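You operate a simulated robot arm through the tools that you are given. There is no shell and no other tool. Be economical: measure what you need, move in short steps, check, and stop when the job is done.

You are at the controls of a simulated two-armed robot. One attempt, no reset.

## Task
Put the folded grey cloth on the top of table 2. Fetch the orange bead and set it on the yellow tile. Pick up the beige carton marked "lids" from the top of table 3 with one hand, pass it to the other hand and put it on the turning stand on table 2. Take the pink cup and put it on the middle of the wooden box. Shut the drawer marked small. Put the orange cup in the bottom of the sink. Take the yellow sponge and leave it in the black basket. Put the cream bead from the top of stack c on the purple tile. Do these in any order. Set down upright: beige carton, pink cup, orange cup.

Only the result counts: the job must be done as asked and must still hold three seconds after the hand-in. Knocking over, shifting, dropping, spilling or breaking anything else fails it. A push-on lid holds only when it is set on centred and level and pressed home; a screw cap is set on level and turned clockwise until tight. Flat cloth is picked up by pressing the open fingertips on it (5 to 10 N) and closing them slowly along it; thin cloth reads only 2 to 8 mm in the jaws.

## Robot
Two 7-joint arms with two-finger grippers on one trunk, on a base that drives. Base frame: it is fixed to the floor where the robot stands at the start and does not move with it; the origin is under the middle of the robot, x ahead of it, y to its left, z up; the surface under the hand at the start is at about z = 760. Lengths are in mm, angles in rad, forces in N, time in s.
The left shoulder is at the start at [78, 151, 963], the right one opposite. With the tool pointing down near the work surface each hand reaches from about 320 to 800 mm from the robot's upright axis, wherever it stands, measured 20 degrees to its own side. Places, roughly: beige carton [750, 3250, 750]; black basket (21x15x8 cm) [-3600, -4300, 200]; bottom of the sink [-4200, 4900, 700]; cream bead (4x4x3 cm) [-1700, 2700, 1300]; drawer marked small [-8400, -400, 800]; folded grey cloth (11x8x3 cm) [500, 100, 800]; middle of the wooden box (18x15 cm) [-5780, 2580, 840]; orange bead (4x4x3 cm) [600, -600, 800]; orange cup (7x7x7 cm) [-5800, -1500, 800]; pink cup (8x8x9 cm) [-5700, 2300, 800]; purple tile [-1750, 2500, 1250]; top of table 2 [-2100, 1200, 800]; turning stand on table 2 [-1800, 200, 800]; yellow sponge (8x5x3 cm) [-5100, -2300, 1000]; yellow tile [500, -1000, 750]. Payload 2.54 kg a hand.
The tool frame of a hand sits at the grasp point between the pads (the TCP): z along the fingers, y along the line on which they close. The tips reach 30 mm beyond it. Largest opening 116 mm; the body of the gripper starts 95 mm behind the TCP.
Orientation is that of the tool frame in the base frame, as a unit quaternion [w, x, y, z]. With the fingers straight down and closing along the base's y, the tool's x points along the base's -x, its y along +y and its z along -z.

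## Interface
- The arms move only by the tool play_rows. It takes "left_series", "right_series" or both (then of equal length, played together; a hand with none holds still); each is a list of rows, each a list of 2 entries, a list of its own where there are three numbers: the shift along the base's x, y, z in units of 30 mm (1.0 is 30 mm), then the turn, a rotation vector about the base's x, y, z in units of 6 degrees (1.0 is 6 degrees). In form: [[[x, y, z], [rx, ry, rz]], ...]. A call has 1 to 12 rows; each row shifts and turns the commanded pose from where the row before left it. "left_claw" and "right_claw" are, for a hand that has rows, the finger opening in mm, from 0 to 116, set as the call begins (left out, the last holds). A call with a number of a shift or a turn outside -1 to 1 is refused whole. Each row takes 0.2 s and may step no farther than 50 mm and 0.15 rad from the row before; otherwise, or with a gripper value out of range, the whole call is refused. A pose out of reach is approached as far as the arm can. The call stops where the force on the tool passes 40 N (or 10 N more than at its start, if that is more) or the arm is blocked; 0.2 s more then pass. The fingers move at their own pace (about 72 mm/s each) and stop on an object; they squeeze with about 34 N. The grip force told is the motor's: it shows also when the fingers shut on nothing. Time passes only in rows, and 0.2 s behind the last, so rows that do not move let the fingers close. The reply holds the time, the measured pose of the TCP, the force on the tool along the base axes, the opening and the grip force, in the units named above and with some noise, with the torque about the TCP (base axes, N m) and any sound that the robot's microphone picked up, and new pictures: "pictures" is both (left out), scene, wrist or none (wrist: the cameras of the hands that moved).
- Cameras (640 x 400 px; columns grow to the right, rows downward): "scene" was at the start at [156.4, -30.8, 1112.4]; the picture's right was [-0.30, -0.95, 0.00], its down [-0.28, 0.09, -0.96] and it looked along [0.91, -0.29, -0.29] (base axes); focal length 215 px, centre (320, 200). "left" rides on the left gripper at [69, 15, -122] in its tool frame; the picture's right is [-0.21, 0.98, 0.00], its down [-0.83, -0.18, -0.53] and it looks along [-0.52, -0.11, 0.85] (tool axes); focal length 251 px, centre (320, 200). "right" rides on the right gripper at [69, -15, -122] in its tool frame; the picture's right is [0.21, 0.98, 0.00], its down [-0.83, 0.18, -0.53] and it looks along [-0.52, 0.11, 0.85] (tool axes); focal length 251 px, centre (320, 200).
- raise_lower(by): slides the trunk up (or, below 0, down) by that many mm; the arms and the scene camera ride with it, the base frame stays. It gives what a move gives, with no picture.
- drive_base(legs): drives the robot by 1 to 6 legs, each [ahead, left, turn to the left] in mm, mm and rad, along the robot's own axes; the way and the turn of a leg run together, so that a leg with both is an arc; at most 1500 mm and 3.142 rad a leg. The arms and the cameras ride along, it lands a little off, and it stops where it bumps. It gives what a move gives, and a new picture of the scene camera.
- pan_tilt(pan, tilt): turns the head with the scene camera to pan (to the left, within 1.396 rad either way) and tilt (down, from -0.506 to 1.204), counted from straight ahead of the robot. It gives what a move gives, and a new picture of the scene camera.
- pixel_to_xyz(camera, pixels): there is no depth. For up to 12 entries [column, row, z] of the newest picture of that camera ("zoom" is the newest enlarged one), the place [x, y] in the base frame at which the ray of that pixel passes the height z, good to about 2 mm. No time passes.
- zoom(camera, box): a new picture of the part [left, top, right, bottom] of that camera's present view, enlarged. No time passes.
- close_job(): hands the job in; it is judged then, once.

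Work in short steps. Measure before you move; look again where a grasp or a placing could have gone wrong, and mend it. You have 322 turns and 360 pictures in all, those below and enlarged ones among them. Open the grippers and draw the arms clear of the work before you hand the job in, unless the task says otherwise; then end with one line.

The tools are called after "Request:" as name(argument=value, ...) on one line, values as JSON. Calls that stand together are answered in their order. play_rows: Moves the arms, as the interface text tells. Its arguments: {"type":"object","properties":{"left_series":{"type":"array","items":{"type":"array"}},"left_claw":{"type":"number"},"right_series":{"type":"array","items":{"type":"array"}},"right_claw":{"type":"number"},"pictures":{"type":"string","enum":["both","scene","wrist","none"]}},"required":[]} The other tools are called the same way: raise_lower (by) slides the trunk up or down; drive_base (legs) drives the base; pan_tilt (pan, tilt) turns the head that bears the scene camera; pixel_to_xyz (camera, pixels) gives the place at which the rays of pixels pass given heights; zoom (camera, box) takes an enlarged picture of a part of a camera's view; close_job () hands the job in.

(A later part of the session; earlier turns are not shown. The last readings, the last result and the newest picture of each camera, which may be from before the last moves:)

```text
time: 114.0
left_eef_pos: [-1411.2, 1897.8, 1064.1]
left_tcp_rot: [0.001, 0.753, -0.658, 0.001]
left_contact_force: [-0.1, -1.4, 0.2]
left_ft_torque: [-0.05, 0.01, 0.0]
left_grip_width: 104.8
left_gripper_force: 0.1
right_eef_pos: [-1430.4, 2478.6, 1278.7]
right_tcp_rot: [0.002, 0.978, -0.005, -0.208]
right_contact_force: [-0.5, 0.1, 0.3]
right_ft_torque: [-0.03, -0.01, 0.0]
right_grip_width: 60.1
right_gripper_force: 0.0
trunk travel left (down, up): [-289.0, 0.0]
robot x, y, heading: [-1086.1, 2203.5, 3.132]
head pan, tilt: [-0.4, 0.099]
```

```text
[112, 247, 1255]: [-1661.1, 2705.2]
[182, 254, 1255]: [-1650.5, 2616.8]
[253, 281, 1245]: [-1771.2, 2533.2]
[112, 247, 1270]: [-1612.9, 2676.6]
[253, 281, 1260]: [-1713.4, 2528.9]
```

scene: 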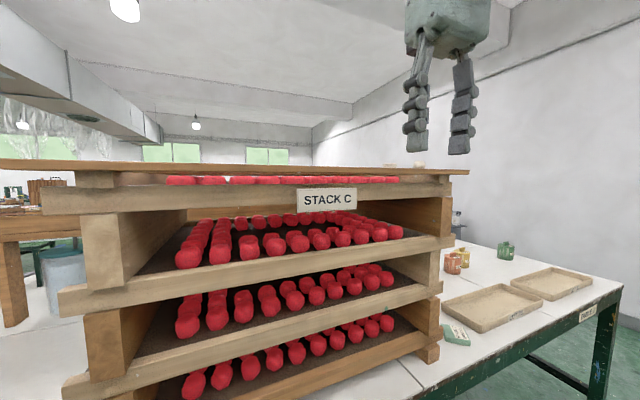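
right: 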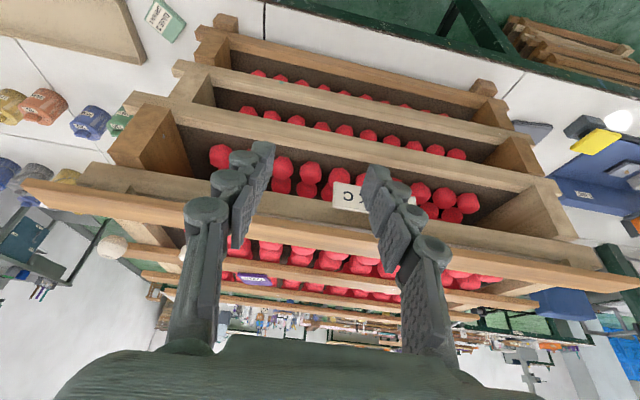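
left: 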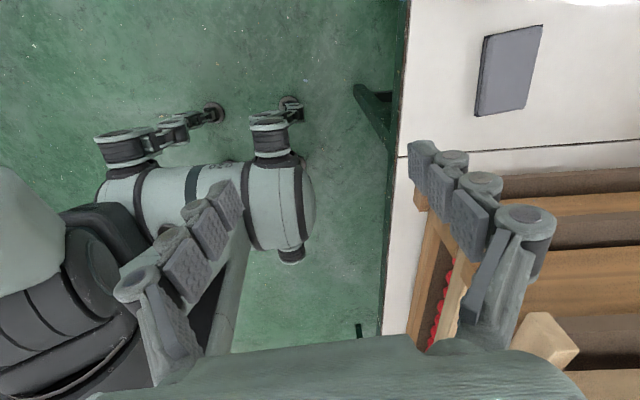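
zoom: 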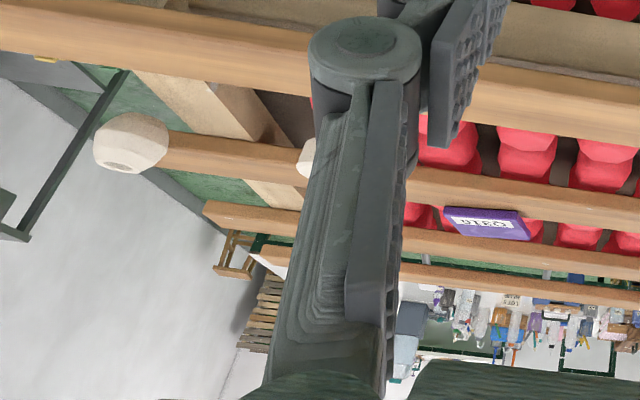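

The bead is at about (-1670,2710,1252) on the end of the second slat, and the tile is near (-1765,2532). I drive 270 mm right, keeping the left hand's fingers drawn in.

Request:
play_rows(left_series=[[[0, 0, 0], [0, 0, 1]], [[0, 0, 0], [0, 0, 1]], [[0, 0, 0], [0, 0, 1]], [[0, 0, 0], [0, 0, 1]], [[0, 0, 0], [0, 0, 1]], [[0, 0, 0], [0, 0, 1]], [[0, 0, 0], [0, 0, 1]], [[0, 0, 0], [0, 0, 1]], [[0, 0, 0], [0, 0, 1]], [[0, 0, 0], [0, 0, 1]], [[0, 0, 0], [0, 0, 1]], [[0, 0, 0], [0, 0, 1]]], left_claw=30, pictures="none")

Request:
drive_base(legs=[[0, -270, 0]])

Request:
play_rows(right_series=[[[0, 0, 0.1], [0, 1, 0]], [[0, 0, 0.1], [0, 1, 0]], [[0, 0, 0.1], [0, 1, 0]], [[0, 0, 0.1], [0, 1, 0]], [[0, 0, 0.1], [0, 0, 0]]], pictures="wrist")

```text
time: 116.6
left_eef_pos: [-1412.0, 1897.2, 1065.0]
left_tcp_rot: [0.0, 0.996, -0.088, 0.002]
left_contact_force: [0.8, -0.1, 0.0]
left_ft_torque: [-0.03, 0.0, -0.02]
left_grip_width: 30.3
left_gripper_force: 0.0
right_eef_pos: [-1429.6, 2479.4, 1278.5]
right_tcp_rot: [0.003, 0.978, -0.002, -0.208]
right_contact_force: [1.0, -0.2, 0.4]
right_ft_torque: [0.03, 0.02, 0.01]
right_grip_width: 59.8
right_gripper_force: 0.0
trunk travel left (down, up): [-289.0, 0.0]
robot x, y, heading: [-1086.7, 2201.0, 3.135]
head pan, tilt: [-0.4, 0.099]
```

```text
time: 119.7
left_eef_pos: [-1410.4, 2161.1, 1064.1]
left_tcp_rot: [0.0, 0.996, -0.087, 0.0]
left_contact_force: [0.1, 0.6, -0.3]
left_ft_torque: [-0.02, -0.02, -0.04]
left_grip_width: 30.2
left_gripper_force: 0.0
right_eef_pos: [-1430.3, 2742.1, 1279.4]
right_tcp_rot: [0.003, 0.978, -0.001, -0.208]
right_contact_force: [-0.2, -0.7, -0.1]
right_ft_torque: [-0.04, -0.02, 0.0]
right_grip_width: 60.1
right_gripper_force: 0.0
trunk travel left (down, up): [-289.0, 0.0]
robot x, y, heading: [-1085.8, 2466.9, 3.137]
head pan, tilt: [-0.4, 0.099]
```

scene: 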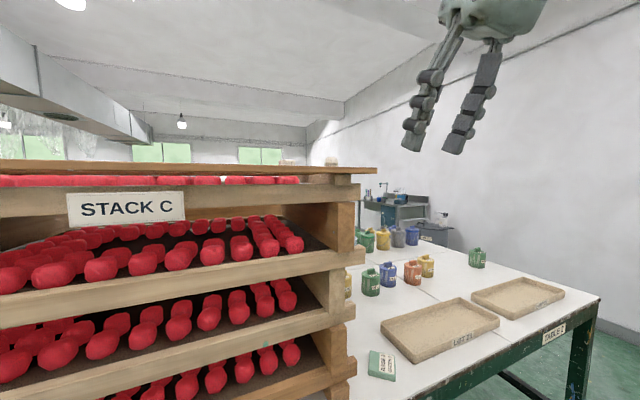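

```text
time: 120.9
left_eef_pos: [-1410.1, 2160.3, 1064.7]
left_tcp_rot: [0.0, 0.996, -0.086, 0.001]
left_contact_force: [0.5, -0.5, 0.3]
left_ft_torque: [0.02, -0.02, 0.01]
left_grip_width: 30.0
left_gripper_force: 0.1
right_eef_pos: [-1430.1, 2742.5, 1293.9]
right_tcp_rot: [0.003, 0.913, 0.0, -0.408]
right_contact_force: [0.4, 0.9, 0.5]
right_ft_torque: [-0.03, 0.0, 0.02]
right_grip_width: 60.0
right_gripper_force: 0.0
trunk travel left (down, up): [-289.0, 0.0]
robot x, y, heading: [-1084.8, 2462.9, 3.14]
head pan, tilt: [-0.4, 0.099]
```

right: 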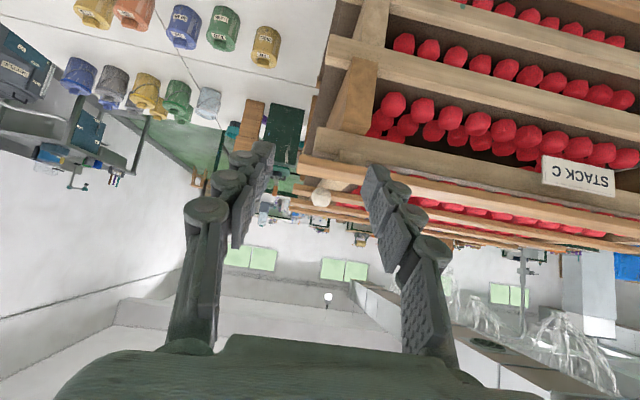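

The bead shows at (321,197) with the hand pitched 48°. I measure it, and the slats.

Request:
zoom(camera="right", box=[240, 140, 400, 240])

Request:
pixel_to_xyz(camera="right", pixels=[[321, 197, 1252], [321, 197, 1245], [321, 197, 1260], [303, 158, 1237], [303, 158, 1225], [300, 175, 1237]])

```text
4.00 times, centred on (320, 190) of right
```

zoom: 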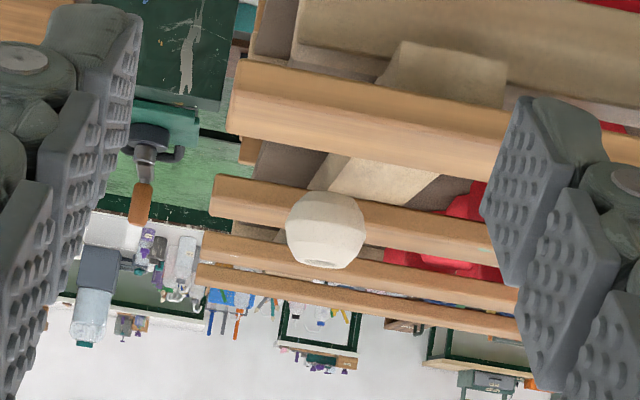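

```text
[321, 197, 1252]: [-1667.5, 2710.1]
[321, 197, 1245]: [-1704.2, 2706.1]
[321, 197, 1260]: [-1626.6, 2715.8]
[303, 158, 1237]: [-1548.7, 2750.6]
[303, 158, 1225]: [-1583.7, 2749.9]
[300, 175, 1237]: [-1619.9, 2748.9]
```

Consistent: the bead is at (-1668,2710,1252). I move the pitched hand in above and behind it, at z 1300.

Request:
play_rows(right_series=[[[0, -0.2, 0.2], [0, 0, 0]], [[-0.7, -0.2, 0], [0, 0, 0]], [[-0.8, -0.2, 0], [0, 0, 0]], [[-0.8, -0.2, 0], [0, 0, 0]], [[-0.8, -0.2, 0], [0, 0, 0]], [[-0.8, -0.08, 0], [0, 0, 0]], [[-0.8, 0, 0], [0, 0, 0]], [[-0.8, 0, 0], [0, 0, 0]], [[-0.8, 0, 0], [0, 0, 0]]], pictures="wrist")

```text
time: 122.9
left_eef_pos: [-1411.2, 2161.1, 1064.7]
left_tcp_rot: [0.0, 0.996, -0.086, 0.002]
left_contact_force: [-0.1, 0.8, -0.7]
left_ft_torque: [-0.01, 0.0, 0.0]
left_grip_width: 29.9
left_gripper_force: 0.0
right_eef_pos: [-1620.9, 2709.0, 1298.7]
right_tcp_rot: [0.003, 0.913, -0.001, -0.407]
right_contact_force: [-0.9, -0.4, 0.1]
right_ft_torque: [-0.01, 0.03, 0.03]
right_grip_width: 59.9
right_gripper_force: 0.1
trunk travel left (down, up): [-289.0, 0.0]
robot x, y, heading: [-1084.4, 2465.3, 3.141]
head pan, tilt: [-0.4, 0.099]
```

right: 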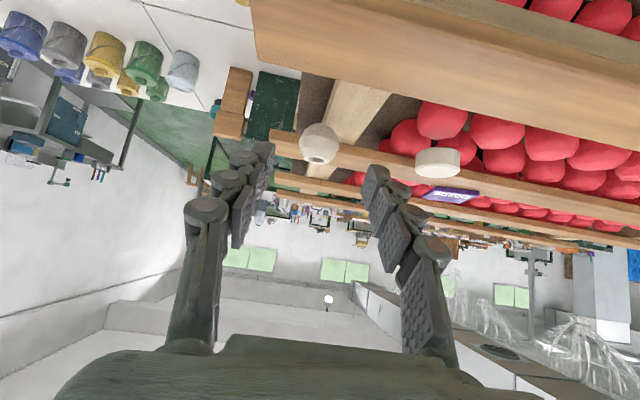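

I measure the bead (319,143), the puck (438,162) and the tile (450,194) from here.

Request:
pixel_to_xyz(camera="right", pixels=[[319, 143, 1252], [438, 162, 1247], [440, 172, 1237], [424, 190, 1245], [479, 196, 1245], [479, 192, 1245], [430, 185, 1245], [470, 202, 1240], [252, 62, 1225], [258, 4, 1240]])

Request:
zoom(camera="right", box=[380, 120, 540, 220])

```text
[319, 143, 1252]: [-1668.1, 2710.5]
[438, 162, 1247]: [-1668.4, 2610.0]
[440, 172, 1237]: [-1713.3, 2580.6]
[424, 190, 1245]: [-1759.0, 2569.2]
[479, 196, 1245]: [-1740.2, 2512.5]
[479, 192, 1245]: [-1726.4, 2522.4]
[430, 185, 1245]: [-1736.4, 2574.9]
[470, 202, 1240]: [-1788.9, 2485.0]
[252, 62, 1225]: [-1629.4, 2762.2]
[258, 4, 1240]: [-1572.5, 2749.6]
```

```text
4.00 times, centred on (460, 170) of right
```

zoom: 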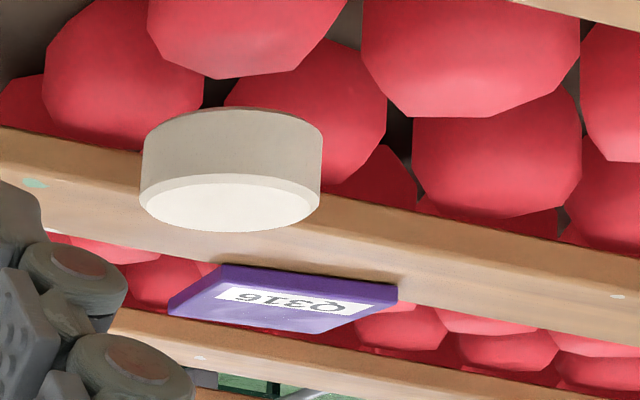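

I measure the tile's corners from the zoomed picture.

Request:
pixel_to_xyz(camera="zoom", pixels=[[215, 282, 1246], [395, 300, 1246], [325, 333, 1246], [168, 312, 1246], [222, 266, 1237], [397, 289, 1237]])

```text
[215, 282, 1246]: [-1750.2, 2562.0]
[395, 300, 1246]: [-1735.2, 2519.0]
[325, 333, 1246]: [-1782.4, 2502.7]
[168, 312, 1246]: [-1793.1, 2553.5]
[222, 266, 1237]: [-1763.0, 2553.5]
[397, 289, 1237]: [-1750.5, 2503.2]
```

Now I descend along the finger direction onto the bead.

Request:
play_rows(right_series=[[[-0.4, 0.03, -0.3], [0, 0, 0]], [[-0.4, 0.0, -0.3], [0, 0, 0]], [[-0.2, 0.0, -0.25], [0, 0, 0]], [[0, 0, -0.15], [0, 0, 0]]], pictures="wrist")

```text
time: 123.9
left_eef_pos: [-1410.5, 2159.8, 1064.6]
left_tcp_rot: [0.0, 0.996, -0.086, 0.001]
left_contact_force: [-0.1, 1.3, 0.5]
left_ft_torque: [0.01, -0.02, -0.02]
left_grip_width: 30.4
left_gripper_force: 0.0
right_eef_pos: [-1650.4, 2710.9, 1269.6]
right_tcp_rot: [0.002, 0.914, -0.001, -0.406]
right_contact_force: [-0.2, 0.8, 0.2]
right_ft_torque: [-0.01, 0.02, 0.0]
right_grip_width: 59.9
right_gripper_force: 0.0
trunk travel left (down, up): [-289.0, 0.0]
robot x, y, heading: [-1086.2, 2464.0, 3.14]
head pan, tilt: [-0.4, 0.099]
```

right: 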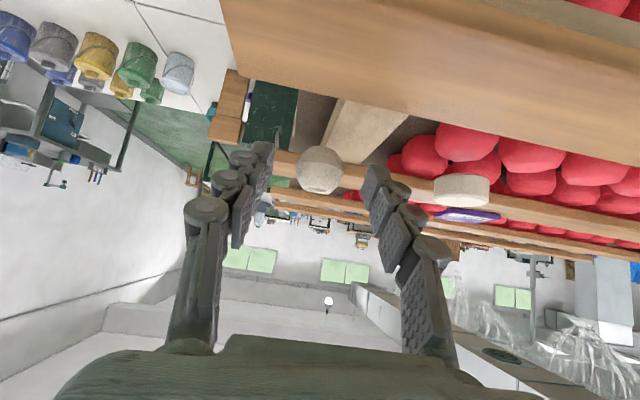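

The bead is near the tips, so I advance a few millimetres and close.

Request:
play_rows(right_series=[[[-0.27, 0.0, -0.08], [0, 0, 0]]], pictures="none")

Request:
play_rows(right_series=[[[0, 0, 0], [0, 0, 0]], [[0, 0, 0], [0, 0, 0]], [[0, 0, 0], [0, 0, 0]]], right_claw=10, pictures="none")

Request:
play_rows(right_series=[[[0, 0, 0.3], [0, 0, 0]], [[0, 0, 0.6], [0, 0, 0]], [[0.1, 0, 0.4], [0, 0, 0]]], pictures="wrist")

```text
time: 124.3
left_eef_pos: [-1409.0, 2160.8, 1064.7]
left_tcp_rot: [0.0, 0.996, -0.086, 0.002]
left_contact_force: [-0.7, -0.6, 0.6]
left_ft_torque: [0.01, 0.03, -0.01]
left_grip_width: 29.7
left_gripper_force: 0.0
right_eef_pos: [-1657.9, 2710.1, 1267.9]
right_tcp_rot: [0.002, 0.913, -0.001, -0.407]
right_contact_force: [-0.5, 0.8, 0.2]
right_ft_torque: [-0.04, -0.02, -0.01]
right_grip_width: 59.8
right_gripper_force: 0.1
trunk travel left (down, up): [-289.0, 0.0]
robot x, y, heading: [-1088.5, 2467.0, 3.143]
head pan, tilt: [-0.4, 0.099]
```

```text
time: 125.1
left_eef_pos: [-1410.4, 2160.3, 1065.3]
left_tcp_rot: [0.0, 0.996, -0.086, 0.001]
left_contact_force: [0.7, -0.1, 0.1]
left_ft_torque: [0.04, 0.01, 0.01]
left_grip_width: 30.1
left_gripper_force: 0.0
right_eef_pos: [-1658.5, 2710.4, 1268.8]
right_tcp_rot: [0.002, 0.913, -0.002, -0.407]
right_contact_force: [-1.1, -0.3, 0.8]
right_ft_torque: [0.01, 0.03, 0.01]
right_grip_width: 28.4
right_gripper_force: 34.0
trunk travel left (down, up): [-289.0, 0.0]
robot x, y, heading: [-1084.1, 2467.4, 3.138]
head pan, tilt: [-0.4, 0.099]
```

```text
time: 125.9
left_eef_pos: [-1409.7, 2161.4, 1064.0]
left_tcp_rot: [0.0, 0.996, -0.086, 0.002]
left_contact_force: [-1.0, -0.7, -0.3]
left_ft_torque: [-0.01, 0.02, 0.01]
left_grip_width: 29.9
left_gripper_force: 0.0
right_eef_pos: [-1653.3, 2710.6, 1306.7]
right_tcp_rot: [0.003, 0.913, 0.0, -0.407]
right_contact_force: [-0.1, -0.3, 0.1]
right_ft_torque: [-0.01, -0.01, -0.03]
right_grip_width: 28.4
right_gripper_force: 34.0
trunk travel left (down, up): [-289.0, 0.0]
robot x, y, heading: [-1080.9, 2464.5, 3.136]
head pan, tilt: [-0.4, 0.099]
```

right: 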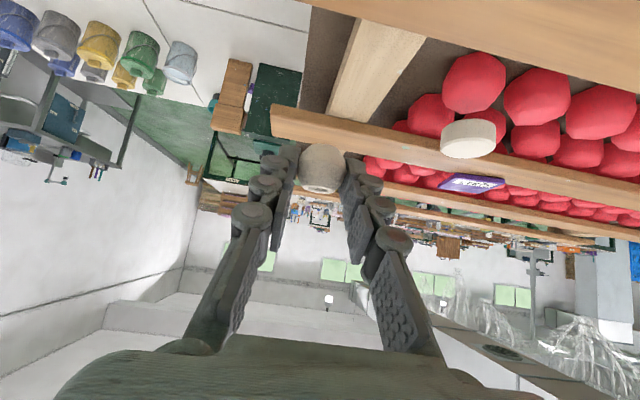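

The bead is held. I measure the tile again from this pose.

Request:
zoom(camera="right", box=[410, 140, 538, 220])

```text
5.00 times, centred on (474, 180) of right
```

zoom: 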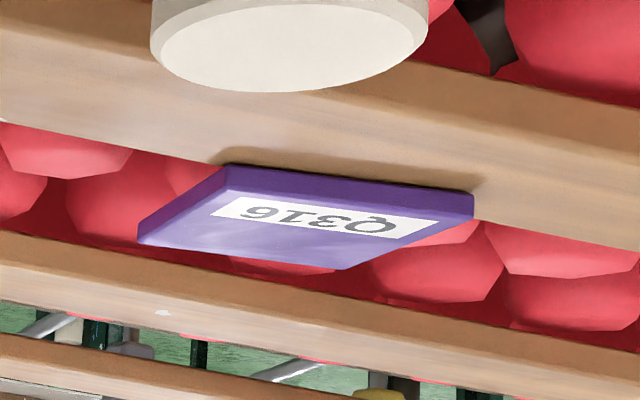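

Request:
pixel_to_xyz(camera="zoom", pixels=[[222, 190, 1249], [472, 216, 1249], [345, 269, 1249], [138, 241, 1249], [228, 165, 1237], [474, 193, 1237], [290, 230, 1249], [228, 165, 1240]])

```text
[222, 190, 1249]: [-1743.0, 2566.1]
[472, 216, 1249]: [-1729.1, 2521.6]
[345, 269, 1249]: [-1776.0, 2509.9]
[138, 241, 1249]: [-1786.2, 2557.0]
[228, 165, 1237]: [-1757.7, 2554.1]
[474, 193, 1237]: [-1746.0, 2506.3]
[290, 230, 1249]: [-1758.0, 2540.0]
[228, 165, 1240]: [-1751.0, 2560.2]
```

The tile's centre is about (-1766,2532), top z≈1246. I lift and draw back the right hand, move the left hand clear to the side, then drive 165 mm left and 80 mm ahead.

Request:
play_rows(right_series=[[[0.5, 0, 0.3], [0, 0, 0]], [[0.6, 0, 0.2], [0, 0, 0]], [[0.6, 0, 0], [0, 0, 0]], [[0.6, 0, 0], [0, 0, 0]], [[0.5, 0, 0], [0, 0, 0]]], left_series=[[[0, -0.9, 0], [0, 0, 0]], [[0, -0.9, 0], [0, 0, 0]], [[0, -0.9, 0], [0, 0, 0]], [[0, -0.9, 0], [0, 0, 0]], [[0, -0.9, 0], [0, 0, 0]]], pictures="none")

Request:
drive_base(legs=[[0, 165, 0], [80, 0, 0]])

```text
time: 127.1
left_eef_pos: [-1456.5, 2062.0, 1051.0]
left_tcp_rot: [-0.001, 0.996, -0.087, 0.001]
left_contact_force: [0.0, -0.5, 0.2]
left_ft_torque: [0.01, 0.02, 0.02]
left_grip_width: 29.9
left_gripper_force: 0.1
left hand out of reach, approached as far as the arm can: row 2, 3, 4, 5
right_eef_pos: [-1568.8, 2710.0, 1321.5]
right_tcp_rot: [0.002, 0.914, -0.001, -0.406]
right_contact_force: [-0.1, 1.4, 0.2]
right_ft_torque: [0.02, -0.03, 0.0]
right_grip_width: 28.3
right_gripper_force: 33.6
trunk travel left (down, up): [-289.0, 0.0]
robot x, y, heading: [-1085.5, 2462.8, 3.142]
head pan, tilt: [-0.4, 0.099]
```

```text
time: 130.0
left_eef_pos: [-1537.6, 1896.3, 1049.9]
left_tcp_rot: [-0.001, 0.996, -0.087, 0.002]
left_contact_force: [-0.9, 0.6, 0.0]
left_ft_torque: [0.01, -0.04, 0.0]
left_grip_width: 30.1
left_gripper_force: 0.1
right_eef_pos: [-1649.9, 2544.4, 1322.1]
right_tcp_rot: [0.003, 0.914, -0.002, -0.406]
right_contact_force: [-0.5, -0.1, -0.6]
right_ft_torque: [-0.02, 0.0, 0.0]
right_grip_width: 28.2
right_gripper_force: 33.7
trunk travel left (down, up): [-289.0, 0.0]
robot x, y, heading: [-1163.0, 2295.8, 3.139]
head pan, tilt: [-0.4, 0.099]
```

scene: 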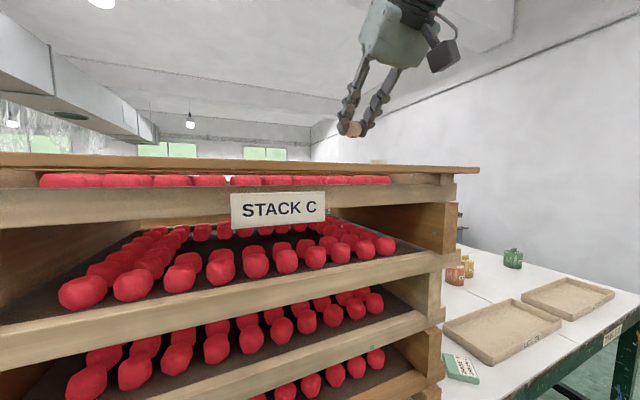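

I move the bead forward over the tile, still high.

Request:
play_rows(right_series=[[[-0.7, -0.1, -0.1], [0, 0, 0]], [[-0.7, -0.1, -0.1], [0, 0, 0]], [[-0.7, -0.1, -0.1], [0, 0, 0]], [[-0.7, -0.1, -0.1], [0, 0, 0]], [[-0.4, 0, -0.1], [0, 0, 0]]], pictures="wrist")

```text
time: 131.2
left_eef_pos: [-1537.3, 1897.5, 1050.2]
left_tcp_rot: [0.0, 0.996, -0.087, 0.002]
left_contact_force: [-0.1, -0.6, -0.2]
left_ft_torque: [-0.03, 0.01, -0.01]
left_grip_width: 29.8
left_gripper_force: 0.1
right_eef_pos: [-1742.9, 2532.1, 1308.2]
right_tcp_rot: [0.004, 0.914, -0.001, -0.406]
right_contact_force: [0.4, -0.1, -0.6]
right_ft_torque: [-0.02, 0.0, 0.01]
right_grip_width: 28.4
right_gripper_force: 34.2
trunk travel left (down, up): [-289.0, 0.0]
robot x, y, heading: [-1162.6, 2297.4, 3.137]
head pan, tilt: [-0.4, 0.099]
```

right: 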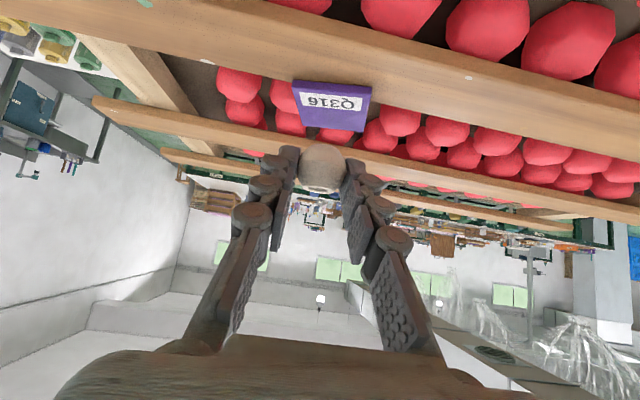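

The tile is clearly seen now, so I measure its corners.

Request:
pixel_to_xyz(camera="right", pixels=[[294, 86, 1246], [371, 92, 1246], [363, 131, 1246], [300, 121, 1246], [293, 79, 1237], [333, 108, 1246]])

Request:
zoom(camera="right", box=[256, 60, 416, 160])

```text
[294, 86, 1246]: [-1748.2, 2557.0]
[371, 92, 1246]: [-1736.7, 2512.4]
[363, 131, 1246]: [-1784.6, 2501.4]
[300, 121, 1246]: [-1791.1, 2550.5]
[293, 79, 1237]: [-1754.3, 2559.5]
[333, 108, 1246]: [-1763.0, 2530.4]
```

```text
4.00 times, centred on (336, 110) of right
```

zoom: 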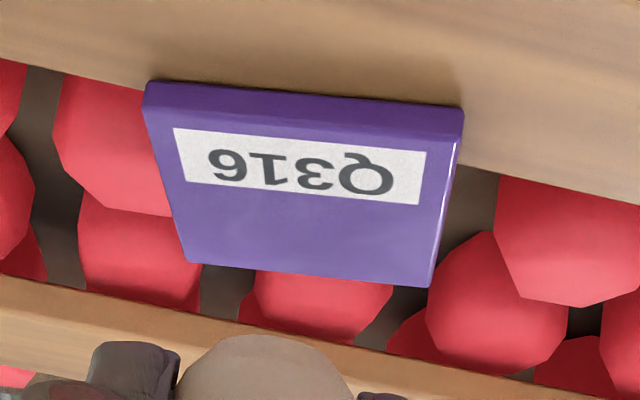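

I centre the bead over the tile and lower it in small steps.

Request:
play_rows(right_series=[[[-0.3, 0, -0.2], [0, 0, 0]], [[0, 0, -0.4], [0, 0, 0]], [[0, 0, -0.2], [0, 0, 0]]], pictures="none")

Request:
play_rows(right_series=[[[0, 0, -0.1], [0, 0, 0]]], pictures="wrist")

```text
time: 132.0
left_eef_pos: [-1535.4, 1896.8, 1051.0]
left_tcp_rot: [0.0, 0.996, -0.087, 0.001]
left_contact_force: [-0.2, 0.0, -0.7]
left_ft_torque: [0.02, 0.01, 0.02]
left_grip_width: 30.1
left_gripper_force: 0.1
right_eef_pos: [-1752.8, 2534.1, 1281.8]
right_tcp_rot: [0.003, 0.914, -0.002, -0.407]
right_contact_force: [-0.1, 0.3, 0.1]
right_ft_torque: [0.02, -0.03, -0.04]
right_grip_width: 28.6
right_gripper_force: 34.2
trunk travel left (down, up): [-289.0, 0.0]
robot x, y, heading: [-1162.8, 2300.6, 3.138]
head pan, tilt: [-0.4, 0.099]
```

```text
time: 132.4
left_eef_pos: [-1536.2, 1896.9, 1050.7]
left_tcp_rot: [0.0, 0.996, -0.087, 0.001]
left_contact_force: [0.0, -0.1, -0.2]
left_ft_torque: [0.0, 0.02, 0.0]
left_grip_width: 30.1
left_gripper_force: 0.1
right_eef_pos: [-1752.6, 2533.5, 1279.5]
right_tcp_rot: [0.003, 0.914, -0.001, -0.406]
right_contact_force: [-0.3, 0.1, 0.6]
right_ft_torque: [-0.01, 0.03, -0.02]
right_grip_width: 28.5
right_gripper_force: 33.6
trunk travel left (down, up): [-289.0, 0.0]
robot x, y, heading: [-1165.0, 2301.0, 3.134]
head pan, tilt: [-0.4, 0.099]
```

right: 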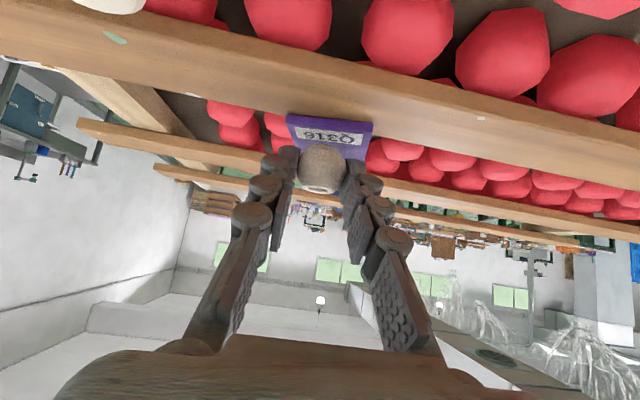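

Request:
play_rows(right_series=[[[0, -0.05, -0.08], [0, 0, 0]], [[0, 0, -0.06], [0, 0, 0]]], pictures="none")

```text
time: 133.0
left_eef_pos: [-1535.5, 1896.5, 1050.9]
left_tcp_rot: [0.0, 0.996, -0.087, 0.002]
left_contact_force: [0.3, -0.3, 0.3]
left_ft_torque: [-0.02, 0.03, -0.01]
left_grip_width: 30.0
left_gripper_force: 0.0
right_eef_pos: [-1752.1, 2532.0, 1276.3]
right_tcp_rot: [0.003, 0.913, -0.001, -0.407]
right_contact_force: [-0.5, -0.4, 0.4]
right_ft_torque: [0.0, -0.01, 0.0]
right_grip_width: 28.4
right_gripper_force: 33.8
trunk travel left (down, up): [-289.0, 0.0]
robot x, y, heading: [-1162.7, 2298.0, 3.137]
head pan, tilt: [-0.4, 0.099]
```

Request:
play_rows(right_series=[[[0, 0, -0.06], [0, 0, 0]], [[0, 0, -0.04], [0, 0, 0]]], pictures="none")

```text
time: 133.6
left_eef_pos: [-1535.1, 1896.3, 1051.4]
left_tcp_rot: [-0.001, 0.996, -0.088, 0.0]
left_contact_force: [-0.2, 0.2, 0.1]
left_ft_torque: [0.01, -0.02, -0.01]
left_grip_width: 30.1
left_gripper_force: 0.1
right_eef_pos: [-1752.0, 2532.1, 1273.5]
right_tcp_rot: [0.003, 0.914, -0.001, -0.406]
right_contact_force: [-0.8, -0.1, 1.2]
right_ft_torque: [0.05, 0.05, -0.02]
right_grip_width: 28.4
right_gripper_force: 33.7
trunk travel left (down, up): [-289.0, 0.0]
robot x, y, heading: [-1164.9, 2295.4, 3.134]
head pan, tilt: [-0.4, 0.099]
```

Request:
play_rows(right_series=[[[0, 0, -0.05], [0, 0, 0]]], pictures="wrist")

```text
time: 134.0
left_eef_pos: [-1535.2, 1895.9, 1050.6]
left_tcp_rot: [0.001, 0.996, -0.087, 0.001]
left_contact_force: [-0.8, -0.2, -0.6]
left_ft_torque: [-0.03, 0.02, 0.01]
left_grip_width: 30.2
left_gripper_force: 0.0
right_eef_pos: [-1751.9, 2532.7, 1273.3]
right_tcp_rot: [0.004, 0.912, 0.0, -0.41]
right_contact_force: [-1.9, 1.8, 7.5]
right_ft_torque: [0.02, 0.14, -0.01]
right_grip_width: 28.6
right_gripper_force: 33.7
trunk travel left (down, up): [-289.0, 0.0]
robot x, y, heading: [-1165.9, 2294.8, 3.14]
head pan, tilt: [-0.4, 0.099]
```

right: 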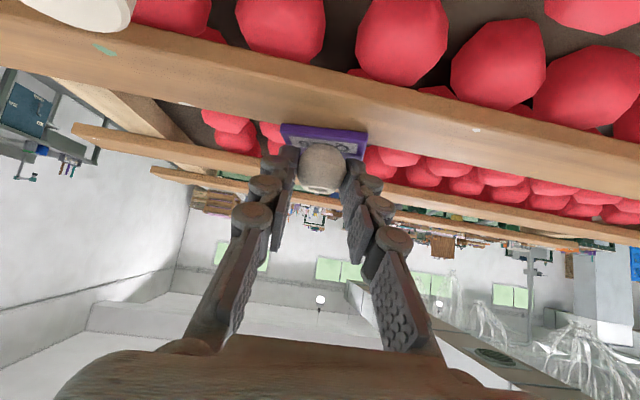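

Contact. I release and withdraw up and back.

Request:
play_rows(right_series=[[[0, 0, 0], [0, 0, 0]], [[0, 0, 0], [0, 0, 0]], [[0.25, 0, 0.25], [0, 0, 0]], [[0.5, 0, 0.5], [0, 0, 0]], [[0.7, 0, 0.5], [0, 0, 0]], [[0.7, 0, 0.3], [0, 0, 0]]], right_claw=60, pictures="wrist")

```text
time: 135.4
left_eef_pos: [-1535.2, 1897.6, 1051.8]
left_tcp_rot: [0.0, 0.996, -0.087, 0.001]
left_contact_force: [0.3, -0.1, 0.3]
left_ft_torque: [-0.01, -0.01, 0.02]
left_grip_width: 29.9
left_gripper_force: 0.2
right_eef_pos: [-1687.9, 2533.6, 1317.9]
right_tcp_rot: [0.002, 0.913, -0.002, -0.407]
right_contact_force: [-0.2, 0.1, -0.5]
right_ft_torque: [0.05, 0.0, -0.02]
right_grip_width: 60.3
right_gripper_force: 0.1
trunk travel left (down, up): [-289.0, 0.0]
robot x, y, heading: [-1160.1, 2297.1, 3.136]
head pan, tilt: [-0.4, 0.099]
```

right: 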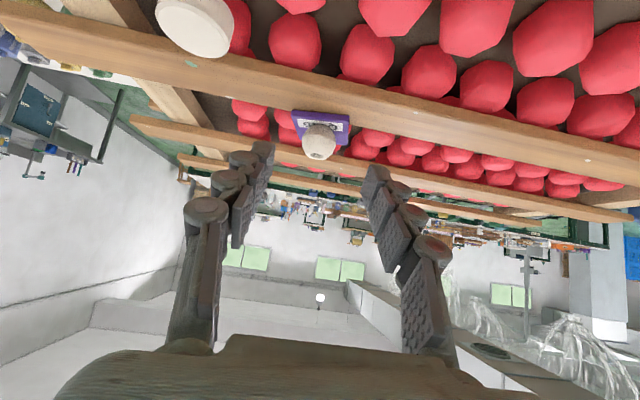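

The cream bead stands on the purple tile. I back away, straighten the hand, lower the trunk again and turn toward table 3.

Request:
drive_base(legs=[[-400, 0, 0]])

Request:
play_rows(right_series=[[[0.7, 0, -0.9], [0, -1, 0]], [[0.7, 0, -0.9], [0, -1, 0]], [[0.7, 0, -0.9], [0, -1, 0]], [[0.7, 0, -0.9], [0, -1, 0]], [[0.7, 0, -0.9], [0, -1, 0]], [[0.7, 0, -0.9], [0, -1, 0]], [[0.7, 0, -0.9], [0, -1, 0]], [[0.3, 0, -0.9], [0, -1, 0]]], pictures="none")

Request:
raise_lower(by=-89)

Request:
drive_base(legs=[[0, 0, 3.14]])

Request:
pan_tilt(pan=0.4, tilt=0.3)

```text
time: 137.9
left_eef_pos: [-1137.7, 1896.8, 1051.1]
left_tcp_rot: [0.0, 0.996, -0.088, 0.001]
left_contact_force: [0.3, -0.2, 0.3]
left_ft_torque: [0.0, 0.02, -0.01]
left_grip_width: 30.0
left_gripper_force: 0.0
right_eef_pos: [-1287.8, 2532.3, 1319.2]
right_tcp_rot: [0.003, 0.914, -0.001, -0.406]
right_contact_force: [-0.3, 0.0, -0.1]
right_ft_torque: [-0.01, 0.0, 0.01]
right_grip_width: 59.8
right_gripper_force: 0.1
trunk travel left (down, up): [-289.0, 0.0]
robot x, y, heading: [-765.0, 2296.3, 3.138]
head pan, tilt: [-0.4, 0.099]
```

scene: 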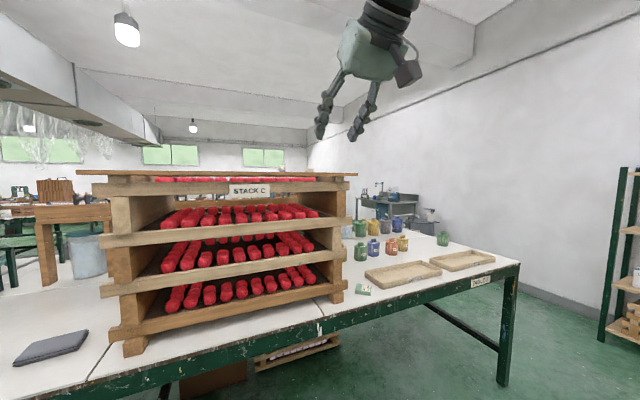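

```text
time: 139.7
left_eef_pos: [-1139.9, 1895.6, 1050.1]
left_tcp_rot: [0.0, 0.996, -0.088, 0.002]
left_contact_force: [-0.8, 0.2, 0.3]
left_ft_torque: [0.02, 0.0, 0.02]
left_grip_width: 30.2
left_gripper_force: 0.0
right_eef_pos: [-1131.6, 2532.5, 1100.8]
right_tcp_rot: [0.002, 1.0, -0.002, 0.001]
right_contact_force: [0.5, -0.7, -0.5]
right_ft_torque: [-0.01, -0.03, -0.02]
right_grip_width: 59.9
right_gripper_force: 0.0
trunk travel left (down, up): [-289.0, 0.0]
robot x, y, heading: [-764.0, 2296.7, 3.142]
head pan, tilt: [-0.4, 0.099]
```

```text
time: 141.0
left_eef_pos: [-1138.8, 1895.9, 962.1]
left_tcp_rot: [-0.001, 0.996, -0.088, 0.001]
left_contact_force: [-0.5, -0.4, -0.8]
left_ft_torque: [0.0, 0.05, 0.04]
left_grip_width: 29.8
left_gripper_force: 0.1
right_eef_pos: [-1132.7, 2533.2, 1013.9]
right_tcp_rot: [0.001, 1.0, -0.003, 0.0]
right_contact_force: [-0.8, -0.3, 0.4]
right_ft_torque: [0.0, 0.01, -0.03]
right_grip_width: 60.1
right_gripper_force: 0.0
trunk travel left (down, up): [-200.0, 89.0]
robot x, y, heading: [-765.2, 2296.0, 3.135]
head pan, tilt: [-0.4, 0.099]
```

```text
time: 148.8
left_eef_pos: [-375.5, 2680.2, 961.6]
left_tcp_rot: [-0.001, 0.11, 0.994, 0.001]
left_contact_force: [-0.2, -0.4, -0.4]
left_ft_torque: [-0.01, 0.02, -0.01]
left_grip_width: 30.1
left_gripper_force: 0.1
right_eef_pos: [-409.8, 2042.7, 1012.9]
right_tcp_rot: [0.0, 0.025, 1.0, 0.002]
right_contact_force: [0.8, 0.3, 0.7]
right_ft_torque: [0.0, 0.01, 0.02]
right_grip_width: 60.0
right_gripper_force: 0.0
trunk travel left (down, up): [-200.0, 89.0]
robot x, y, heading: [-766.2, 2297.0, -0.047]
head pan, tilt: [-0.4, 0.099]
```

scene: 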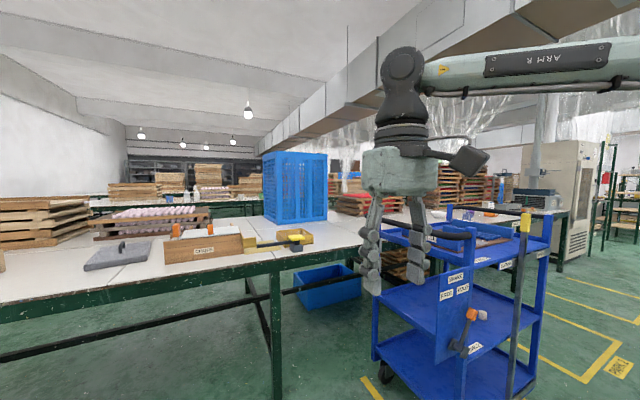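

```text
time: 149.9
left_eef_pos: [-375.2, 2680.3, 961.0]
left_tcp_rot: [-0.001, 0.111, 0.994, 0.0]
left_contact_force: [0.3, 0.4, -0.6]
left_ft_torque: [0.02, 0.03, 0.0]
left_grip_width: 30.0
left_gripper_force: 0.0
right_eef_pos: [-410.5, 2043.2, 1012.8]
right_tcp_rot: [0.0, 0.026, 1.0, 0.002]
right_contact_force: [0.1, 0.2, -0.1]
right_ft_torque: [0.03, -0.04, 0.01]
right_grip_width: 60.0
right_gripper_force: 0.0
trunk travel left (down, up): [-200.0, 89.0]
robot x, y, heading: [-764.0, 2298.9, -0.049]
head pan, tilt: [0.4, 0.3]
```

scene: 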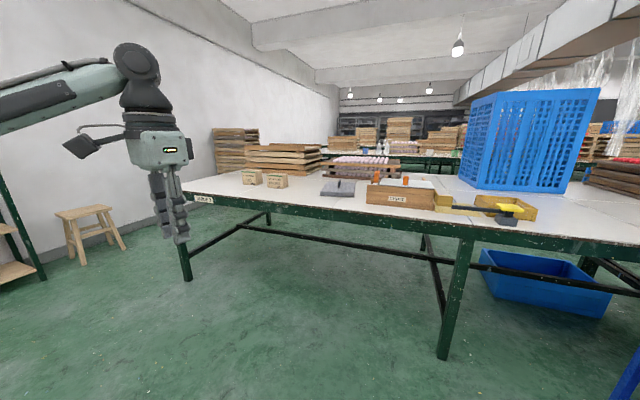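

Two small cartons stand at (252,177) and (275,181). I zoom to read their marks.

Request:
zoom(camera="scene", box=[210, 150, 338, 230])

Request:
pixel_to_xyz(camera="scene", pixels=[[251, 184, 760], [275, 187, 760], [322, 195, 760], [352, 198, 760], [180, 192, 760], [450, 233, 750], [186, 280, 0], [445, 358, 0]])

```text
5.00 times, centred on (274, 190) of scene
```

zoom: 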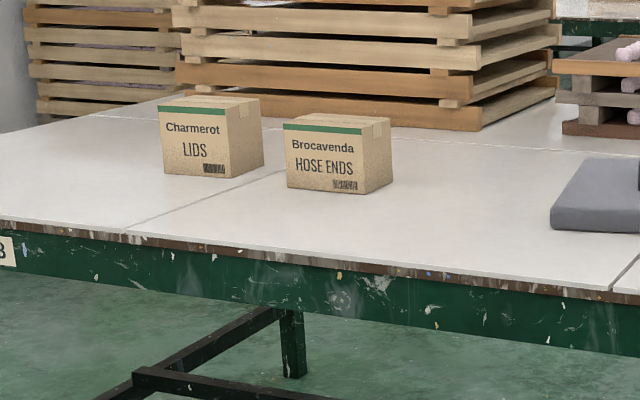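

```text
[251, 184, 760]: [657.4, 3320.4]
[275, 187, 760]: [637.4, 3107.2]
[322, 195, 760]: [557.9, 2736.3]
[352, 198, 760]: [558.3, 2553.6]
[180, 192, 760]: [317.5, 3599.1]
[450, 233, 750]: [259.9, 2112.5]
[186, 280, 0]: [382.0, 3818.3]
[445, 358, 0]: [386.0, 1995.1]
```

The LIDS carton is at about (660,3310). I square up, drive left 775 mm and ahead 770 mm to stand before it.

Request:
drive_base(legs=[[0, 0, 0.049], [0, 775, 0], [650, 0, 0]])

Request:
pan_tilt(pan=0.2, tilt=0.5)

```text
time: 161.3
left_eef_pos: [249.6, 3463.4, 962.5]
left_tcp_rot: [-0.001, 0.084, 0.996, 0.0]
left_contact_force: [0.5, -0.6, 0.4]
left_ft_torque: [0.04, 0.01, -0.02]
left_grip_width: 29.9
left_gripper_force: 0.0
right_eef_pos: [249.5, 2825.0, 1011.7]
right_tcp_rot: [0.0, -0.002, 1.0, 0.002]
right_contact_force: [-1.3, 0.1, -0.4]
right_ft_torque: [-0.01, 0.0, 0.0]
right_grip_width: 59.8
right_gripper_force: 0.0
trunk travel left (down, up): [-200.0, 89.0]
robot x, y, heading: [-122.0, 3056.2, 0.005]
head pan, tilt: [0.4, 0.3]
```

scene: 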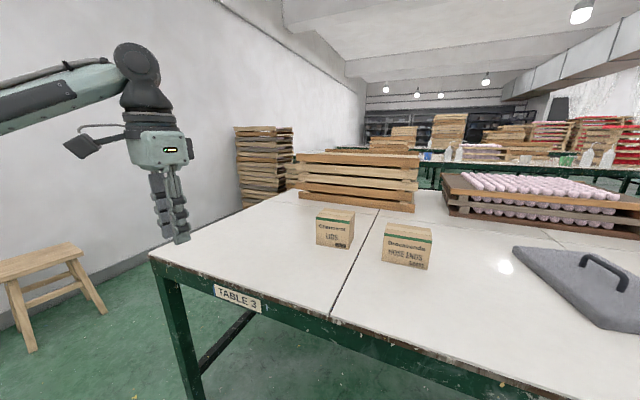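

```text
time: 162.0
left_eef_pos: [248.5, 3461.7, 962.7]
left_tcp_rot: [-0.001, 0.084, 0.997, 0.0]
left_contact_force: [-0.8, -0.2, -0.4]
left_ft_torque: [-0.01, 0.01, 0.01]
left_grip_width: 30.0
left_gripper_force: 0.0
right_eef_pos: [250.1, 2825.4, 1013.8]
right_tcp_rot: [0.0, -0.001, 1.0, 0.002]
right_contact_force: [-0.2, 0.2, 0.9]
right_ft_torque: [0.01, -0.01, 0.01]
right_grip_width: 59.8
right_gripper_force: 0.1
trunk travel left (down, up): [-200.0, 89.0]
robot x, y, heading: [-116.6, 3058.2, 0.006]
head pan, tilt: [0.201, 0.499]
```

scene: 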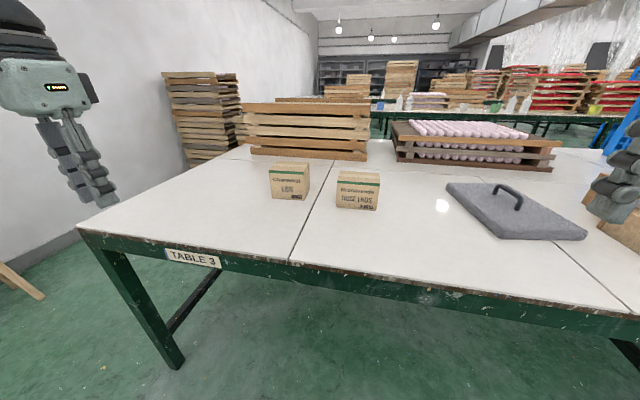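

I zoom on the LIDS carton and measure its corners.

Request:
zoom(camera="scene", box=[240, 145, 400, 245])

```text
4.00 times, centred on (320, 195) of scene
```

zoom: 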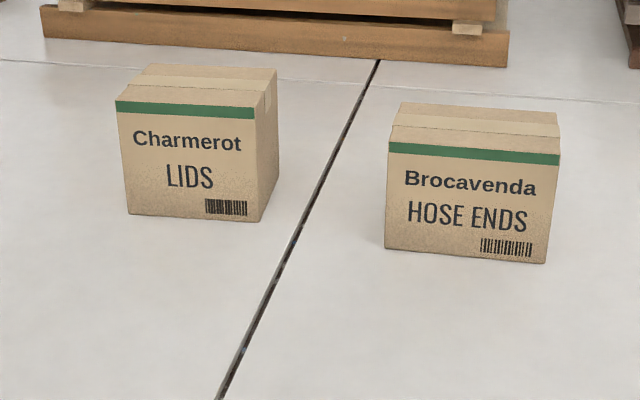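

Request:
pixel_to_xyz(camera="zoom", pixels=[[127, 215, 760], [260, 222, 760], [276, 185, 760], [115, 102, 840], [255, 108, 840], [277, 70, 840], [146, 65, 840], [384, 248, 760], [115, 102, 850], [255, 108, 850]])

```text
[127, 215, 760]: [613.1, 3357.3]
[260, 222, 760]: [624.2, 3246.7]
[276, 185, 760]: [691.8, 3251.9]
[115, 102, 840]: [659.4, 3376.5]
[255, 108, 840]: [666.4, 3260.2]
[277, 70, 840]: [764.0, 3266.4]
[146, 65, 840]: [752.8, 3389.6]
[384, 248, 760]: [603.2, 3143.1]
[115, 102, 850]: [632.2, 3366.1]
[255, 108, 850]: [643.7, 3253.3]
```

The carton is 111 mm wide (y), about 70 mm deep and 97 mm high, yawed about 5.7°. I measure the table's edge to see how near I can drive.

Request:
pixel_to_xyz(camera="scene", pixels=[[290, 262, 760], [80, 229, 760], [500, 289, 760], [183, 365, 0]])

Request:
play_rows(left_series=[[[0.3, -0.2, 0], [0, 0, -1]], [[0.3, -0.2, 0], [0, 0, -1]], [[0.3, -0.2, 0], [0, 0, -1]], [[0.3, -0.2, 0], [0, 0, -1]], [[0.3, -0.2, 0], [0, 0, -1]], [[0.3, -0.2, 0], [0, 0, -1]], [[0.3, -0.2, 0], [0, 0, -1]], [[0.3, -0.2, 0], [0, 0, -1]], [[0.3, -0.2, 0], [0, 0, -1]], [[0.3, -0.2, 0], [0, 0, -1]], [[0.3, -0.2, 0], [0, 0, -1]], [[0.3, -0.2, 0], [0, 0, -1]]], left_claw=108, pictures="none")

```text
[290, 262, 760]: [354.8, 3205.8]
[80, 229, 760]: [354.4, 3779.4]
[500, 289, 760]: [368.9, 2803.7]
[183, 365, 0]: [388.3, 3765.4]
```

```text
time: 164.6
left_eef_pos: [357.5, 3391.1, 961.3]
left_tcp_rot: [-0.001, 0.654, 0.757, 0.001]
left_contact_force: [0.4, 1.0, 0.1]
left_ft_torque: [0.01, 0.04, 0.02]
left_grip_width: 107.9
left_gripper_force: 0.0
right_eef_pos: [249.5, 2825.7, 1013.8]
right_tcp_rot: [0.0, -0.002, 1.0, 0.002]
right_contact_force: [0.0, -0.4, -1.2]
right_ft_torque: [0.02, 0.0, -0.02]
right_grip_width: 59.9
right_gripper_force: 0.0
trunk travel left (down, up): [-200.0, 89.0]
robot x, y, heading: [-119.2, 3057.2, 0.007]
head pan, tilt: [0.201, 0.499]
```

The edge is at x≈357. I drive ahead 120 mm and bring the left hand over the carton.

Request:
drive_base(legs=[[120, 0, -0.006]])

Request:
play_rows(left_series=[[[0.4, -0.2, -0.1], [0, 0, -0.45]], [[0.6, -0.2, -0.2], [0, 0, 0]], [[0.6, -0.2, -0.2], [0, 0, 0]], [[0.6, -0.2, -0.2], [0, 0, 0]], [[0.6, -0.2, -0.2], [0, 0, 0]], [[0.6, -0.2, -0.1], [0, 0, 0]], [[0.6, -0.2, 0], [0, 0, 0]], [[0.6, -0.2, 0], [0, 0, 0]], [[0.6, -0.2, 0], [0, 0, 0]]], pictures="both")

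```text
time: 165.8
left_eef_pos: [480.5, 3387.6, 961.5]
left_tcp_rot: [-0.001, 0.656, 0.755, 0.0]
left_contact_force: [-0.1, -0.3, -0.1]
left_ft_torque: [0.01, 0.02, 0.0]
left_grip_width: 108.2
left_gripper_force: 0.0
right_eef_pos: [368.7, 2823.1, 1012.3]
right_tcp_rot: [0.001, 0.001, 1.0, 0.002]
right_contact_force: [-0.1, -0.3, 0.2]
right_ft_torque: [-0.01, 0.01, -0.03]
right_grip_width: 60.1
right_gripper_force: 0.0
trunk travel left (down, up): [-200.0, 89.0]
robot x, y, heading: [1.2, 3059.3, -0.004]
head pan, tilt: [0.201, 0.499]
```

scene: 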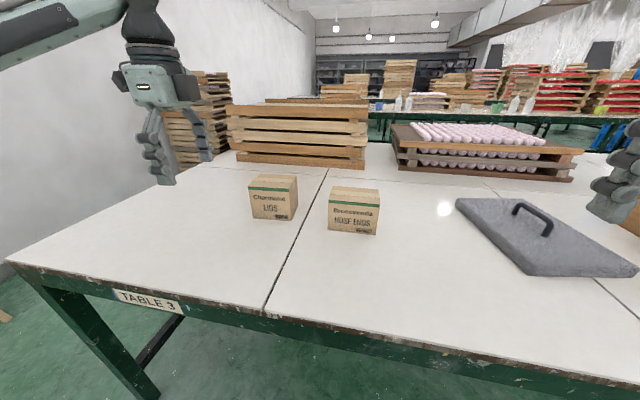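

```text
time: 167.8
left_eef_pos: [638.3, 3333.1, 930.3]
left_tcp_rot: [-0.002, 0.673, 0.74, 0.002]
left_contact_force: [0.0, 0.2, 0.2]
left_ft_torque: [0.0, -0.01, 0.02]
left_grip_width: 107.9
left_gripper_force: 0.1
right_eef_pos: [367.8, 2822.4, 1014.0]
right_tcp_rot: [0.001, 0.002, 1.0, 0.001]
right_contact_force: [0.0, 1.0, -0.8]
right_ft_torque: [0.0, 0.0, -0.01]
right_grip_width: 60.0
right_gripper_force: 0.0
trunk travel left (down, up): [-200.0, 89.0]
robot x, y, heading: [2.0, 3059.8, 0.003]
head pan, tilt: [0.201, 0.499]
```

scene: 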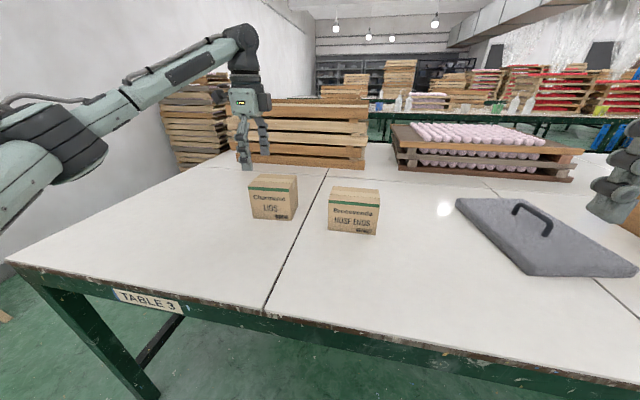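
left: 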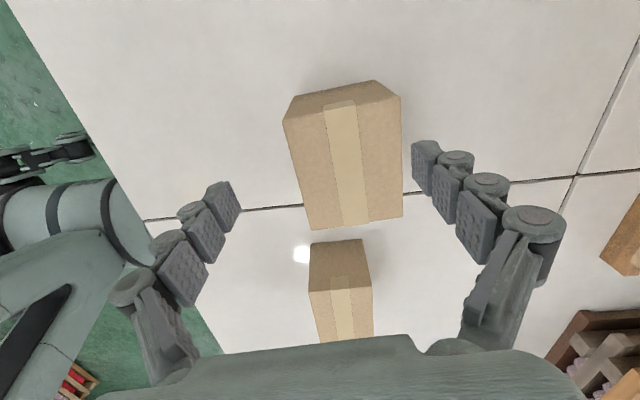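

I measure the carton's top corners from the wrist camera.

Request:
pixel_to_xyz(camera="left", pixels=[[284, 120, 857], [400, 98, 857], [402, 216, 857], [310, 229, 857], [297, 98, 760], [374, 82, 760]])

```text
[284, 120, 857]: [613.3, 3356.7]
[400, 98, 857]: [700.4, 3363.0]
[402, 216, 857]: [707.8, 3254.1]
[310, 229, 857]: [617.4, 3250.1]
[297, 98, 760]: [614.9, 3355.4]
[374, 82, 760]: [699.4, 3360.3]
```

The carton is actually 87 deep (x 615–704) and 108 wide, centre (660,3306), yaw about 3°. I centre the left hand at y 3331 and descend.

Request:
play_rows(left_series=[[[0.5, -0.05, 0], [0, 0, -0.4]], [[0.17, 0, -0.3], [0, 0, 0]], [[0, 0, -0.7], [0, 0, 0]], [[0, 0, -0.7], [0, 0, 0]], [[0, 0, -0.7], [0, 0, 0]], [[0, 0, -0.5], [0, 0, 0]]], left_claw=114, pictures="wrist")

```text
time: 169.2
left_eef_pos: [656.3, 3333.2, 843.1]
left_tcp_rot: [-0.001, 0.689, 0.725, 0.001]
left_contact_force: [0.2, -0.8, 0.3]
left_ft_torque: [-0.02, 0.03, 0.0]
left_grip_width: 113.9
left_gripper_force: 0.0
right_eef_pos: [368.1, 2823.8, 1013.6]
right_tcp_rot: [0.0, 0.002, 1.0, 0.001]
right_contact_force: [-0.5, -0.2, -0.3]
right_ft_torque: [-0.04, 0.04, 0.01]
right_grip_width: 60.0
right_gripper_force: 0.0
trunk travel left (down, up): [-200.0, 89.0]
robot x, y, heading: [1.9, 3059.6, -0.002]
head pan, tilt: [0.201, 0.499]
```

left: 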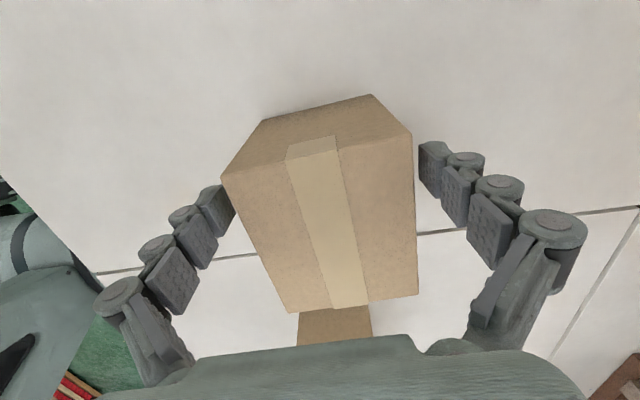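

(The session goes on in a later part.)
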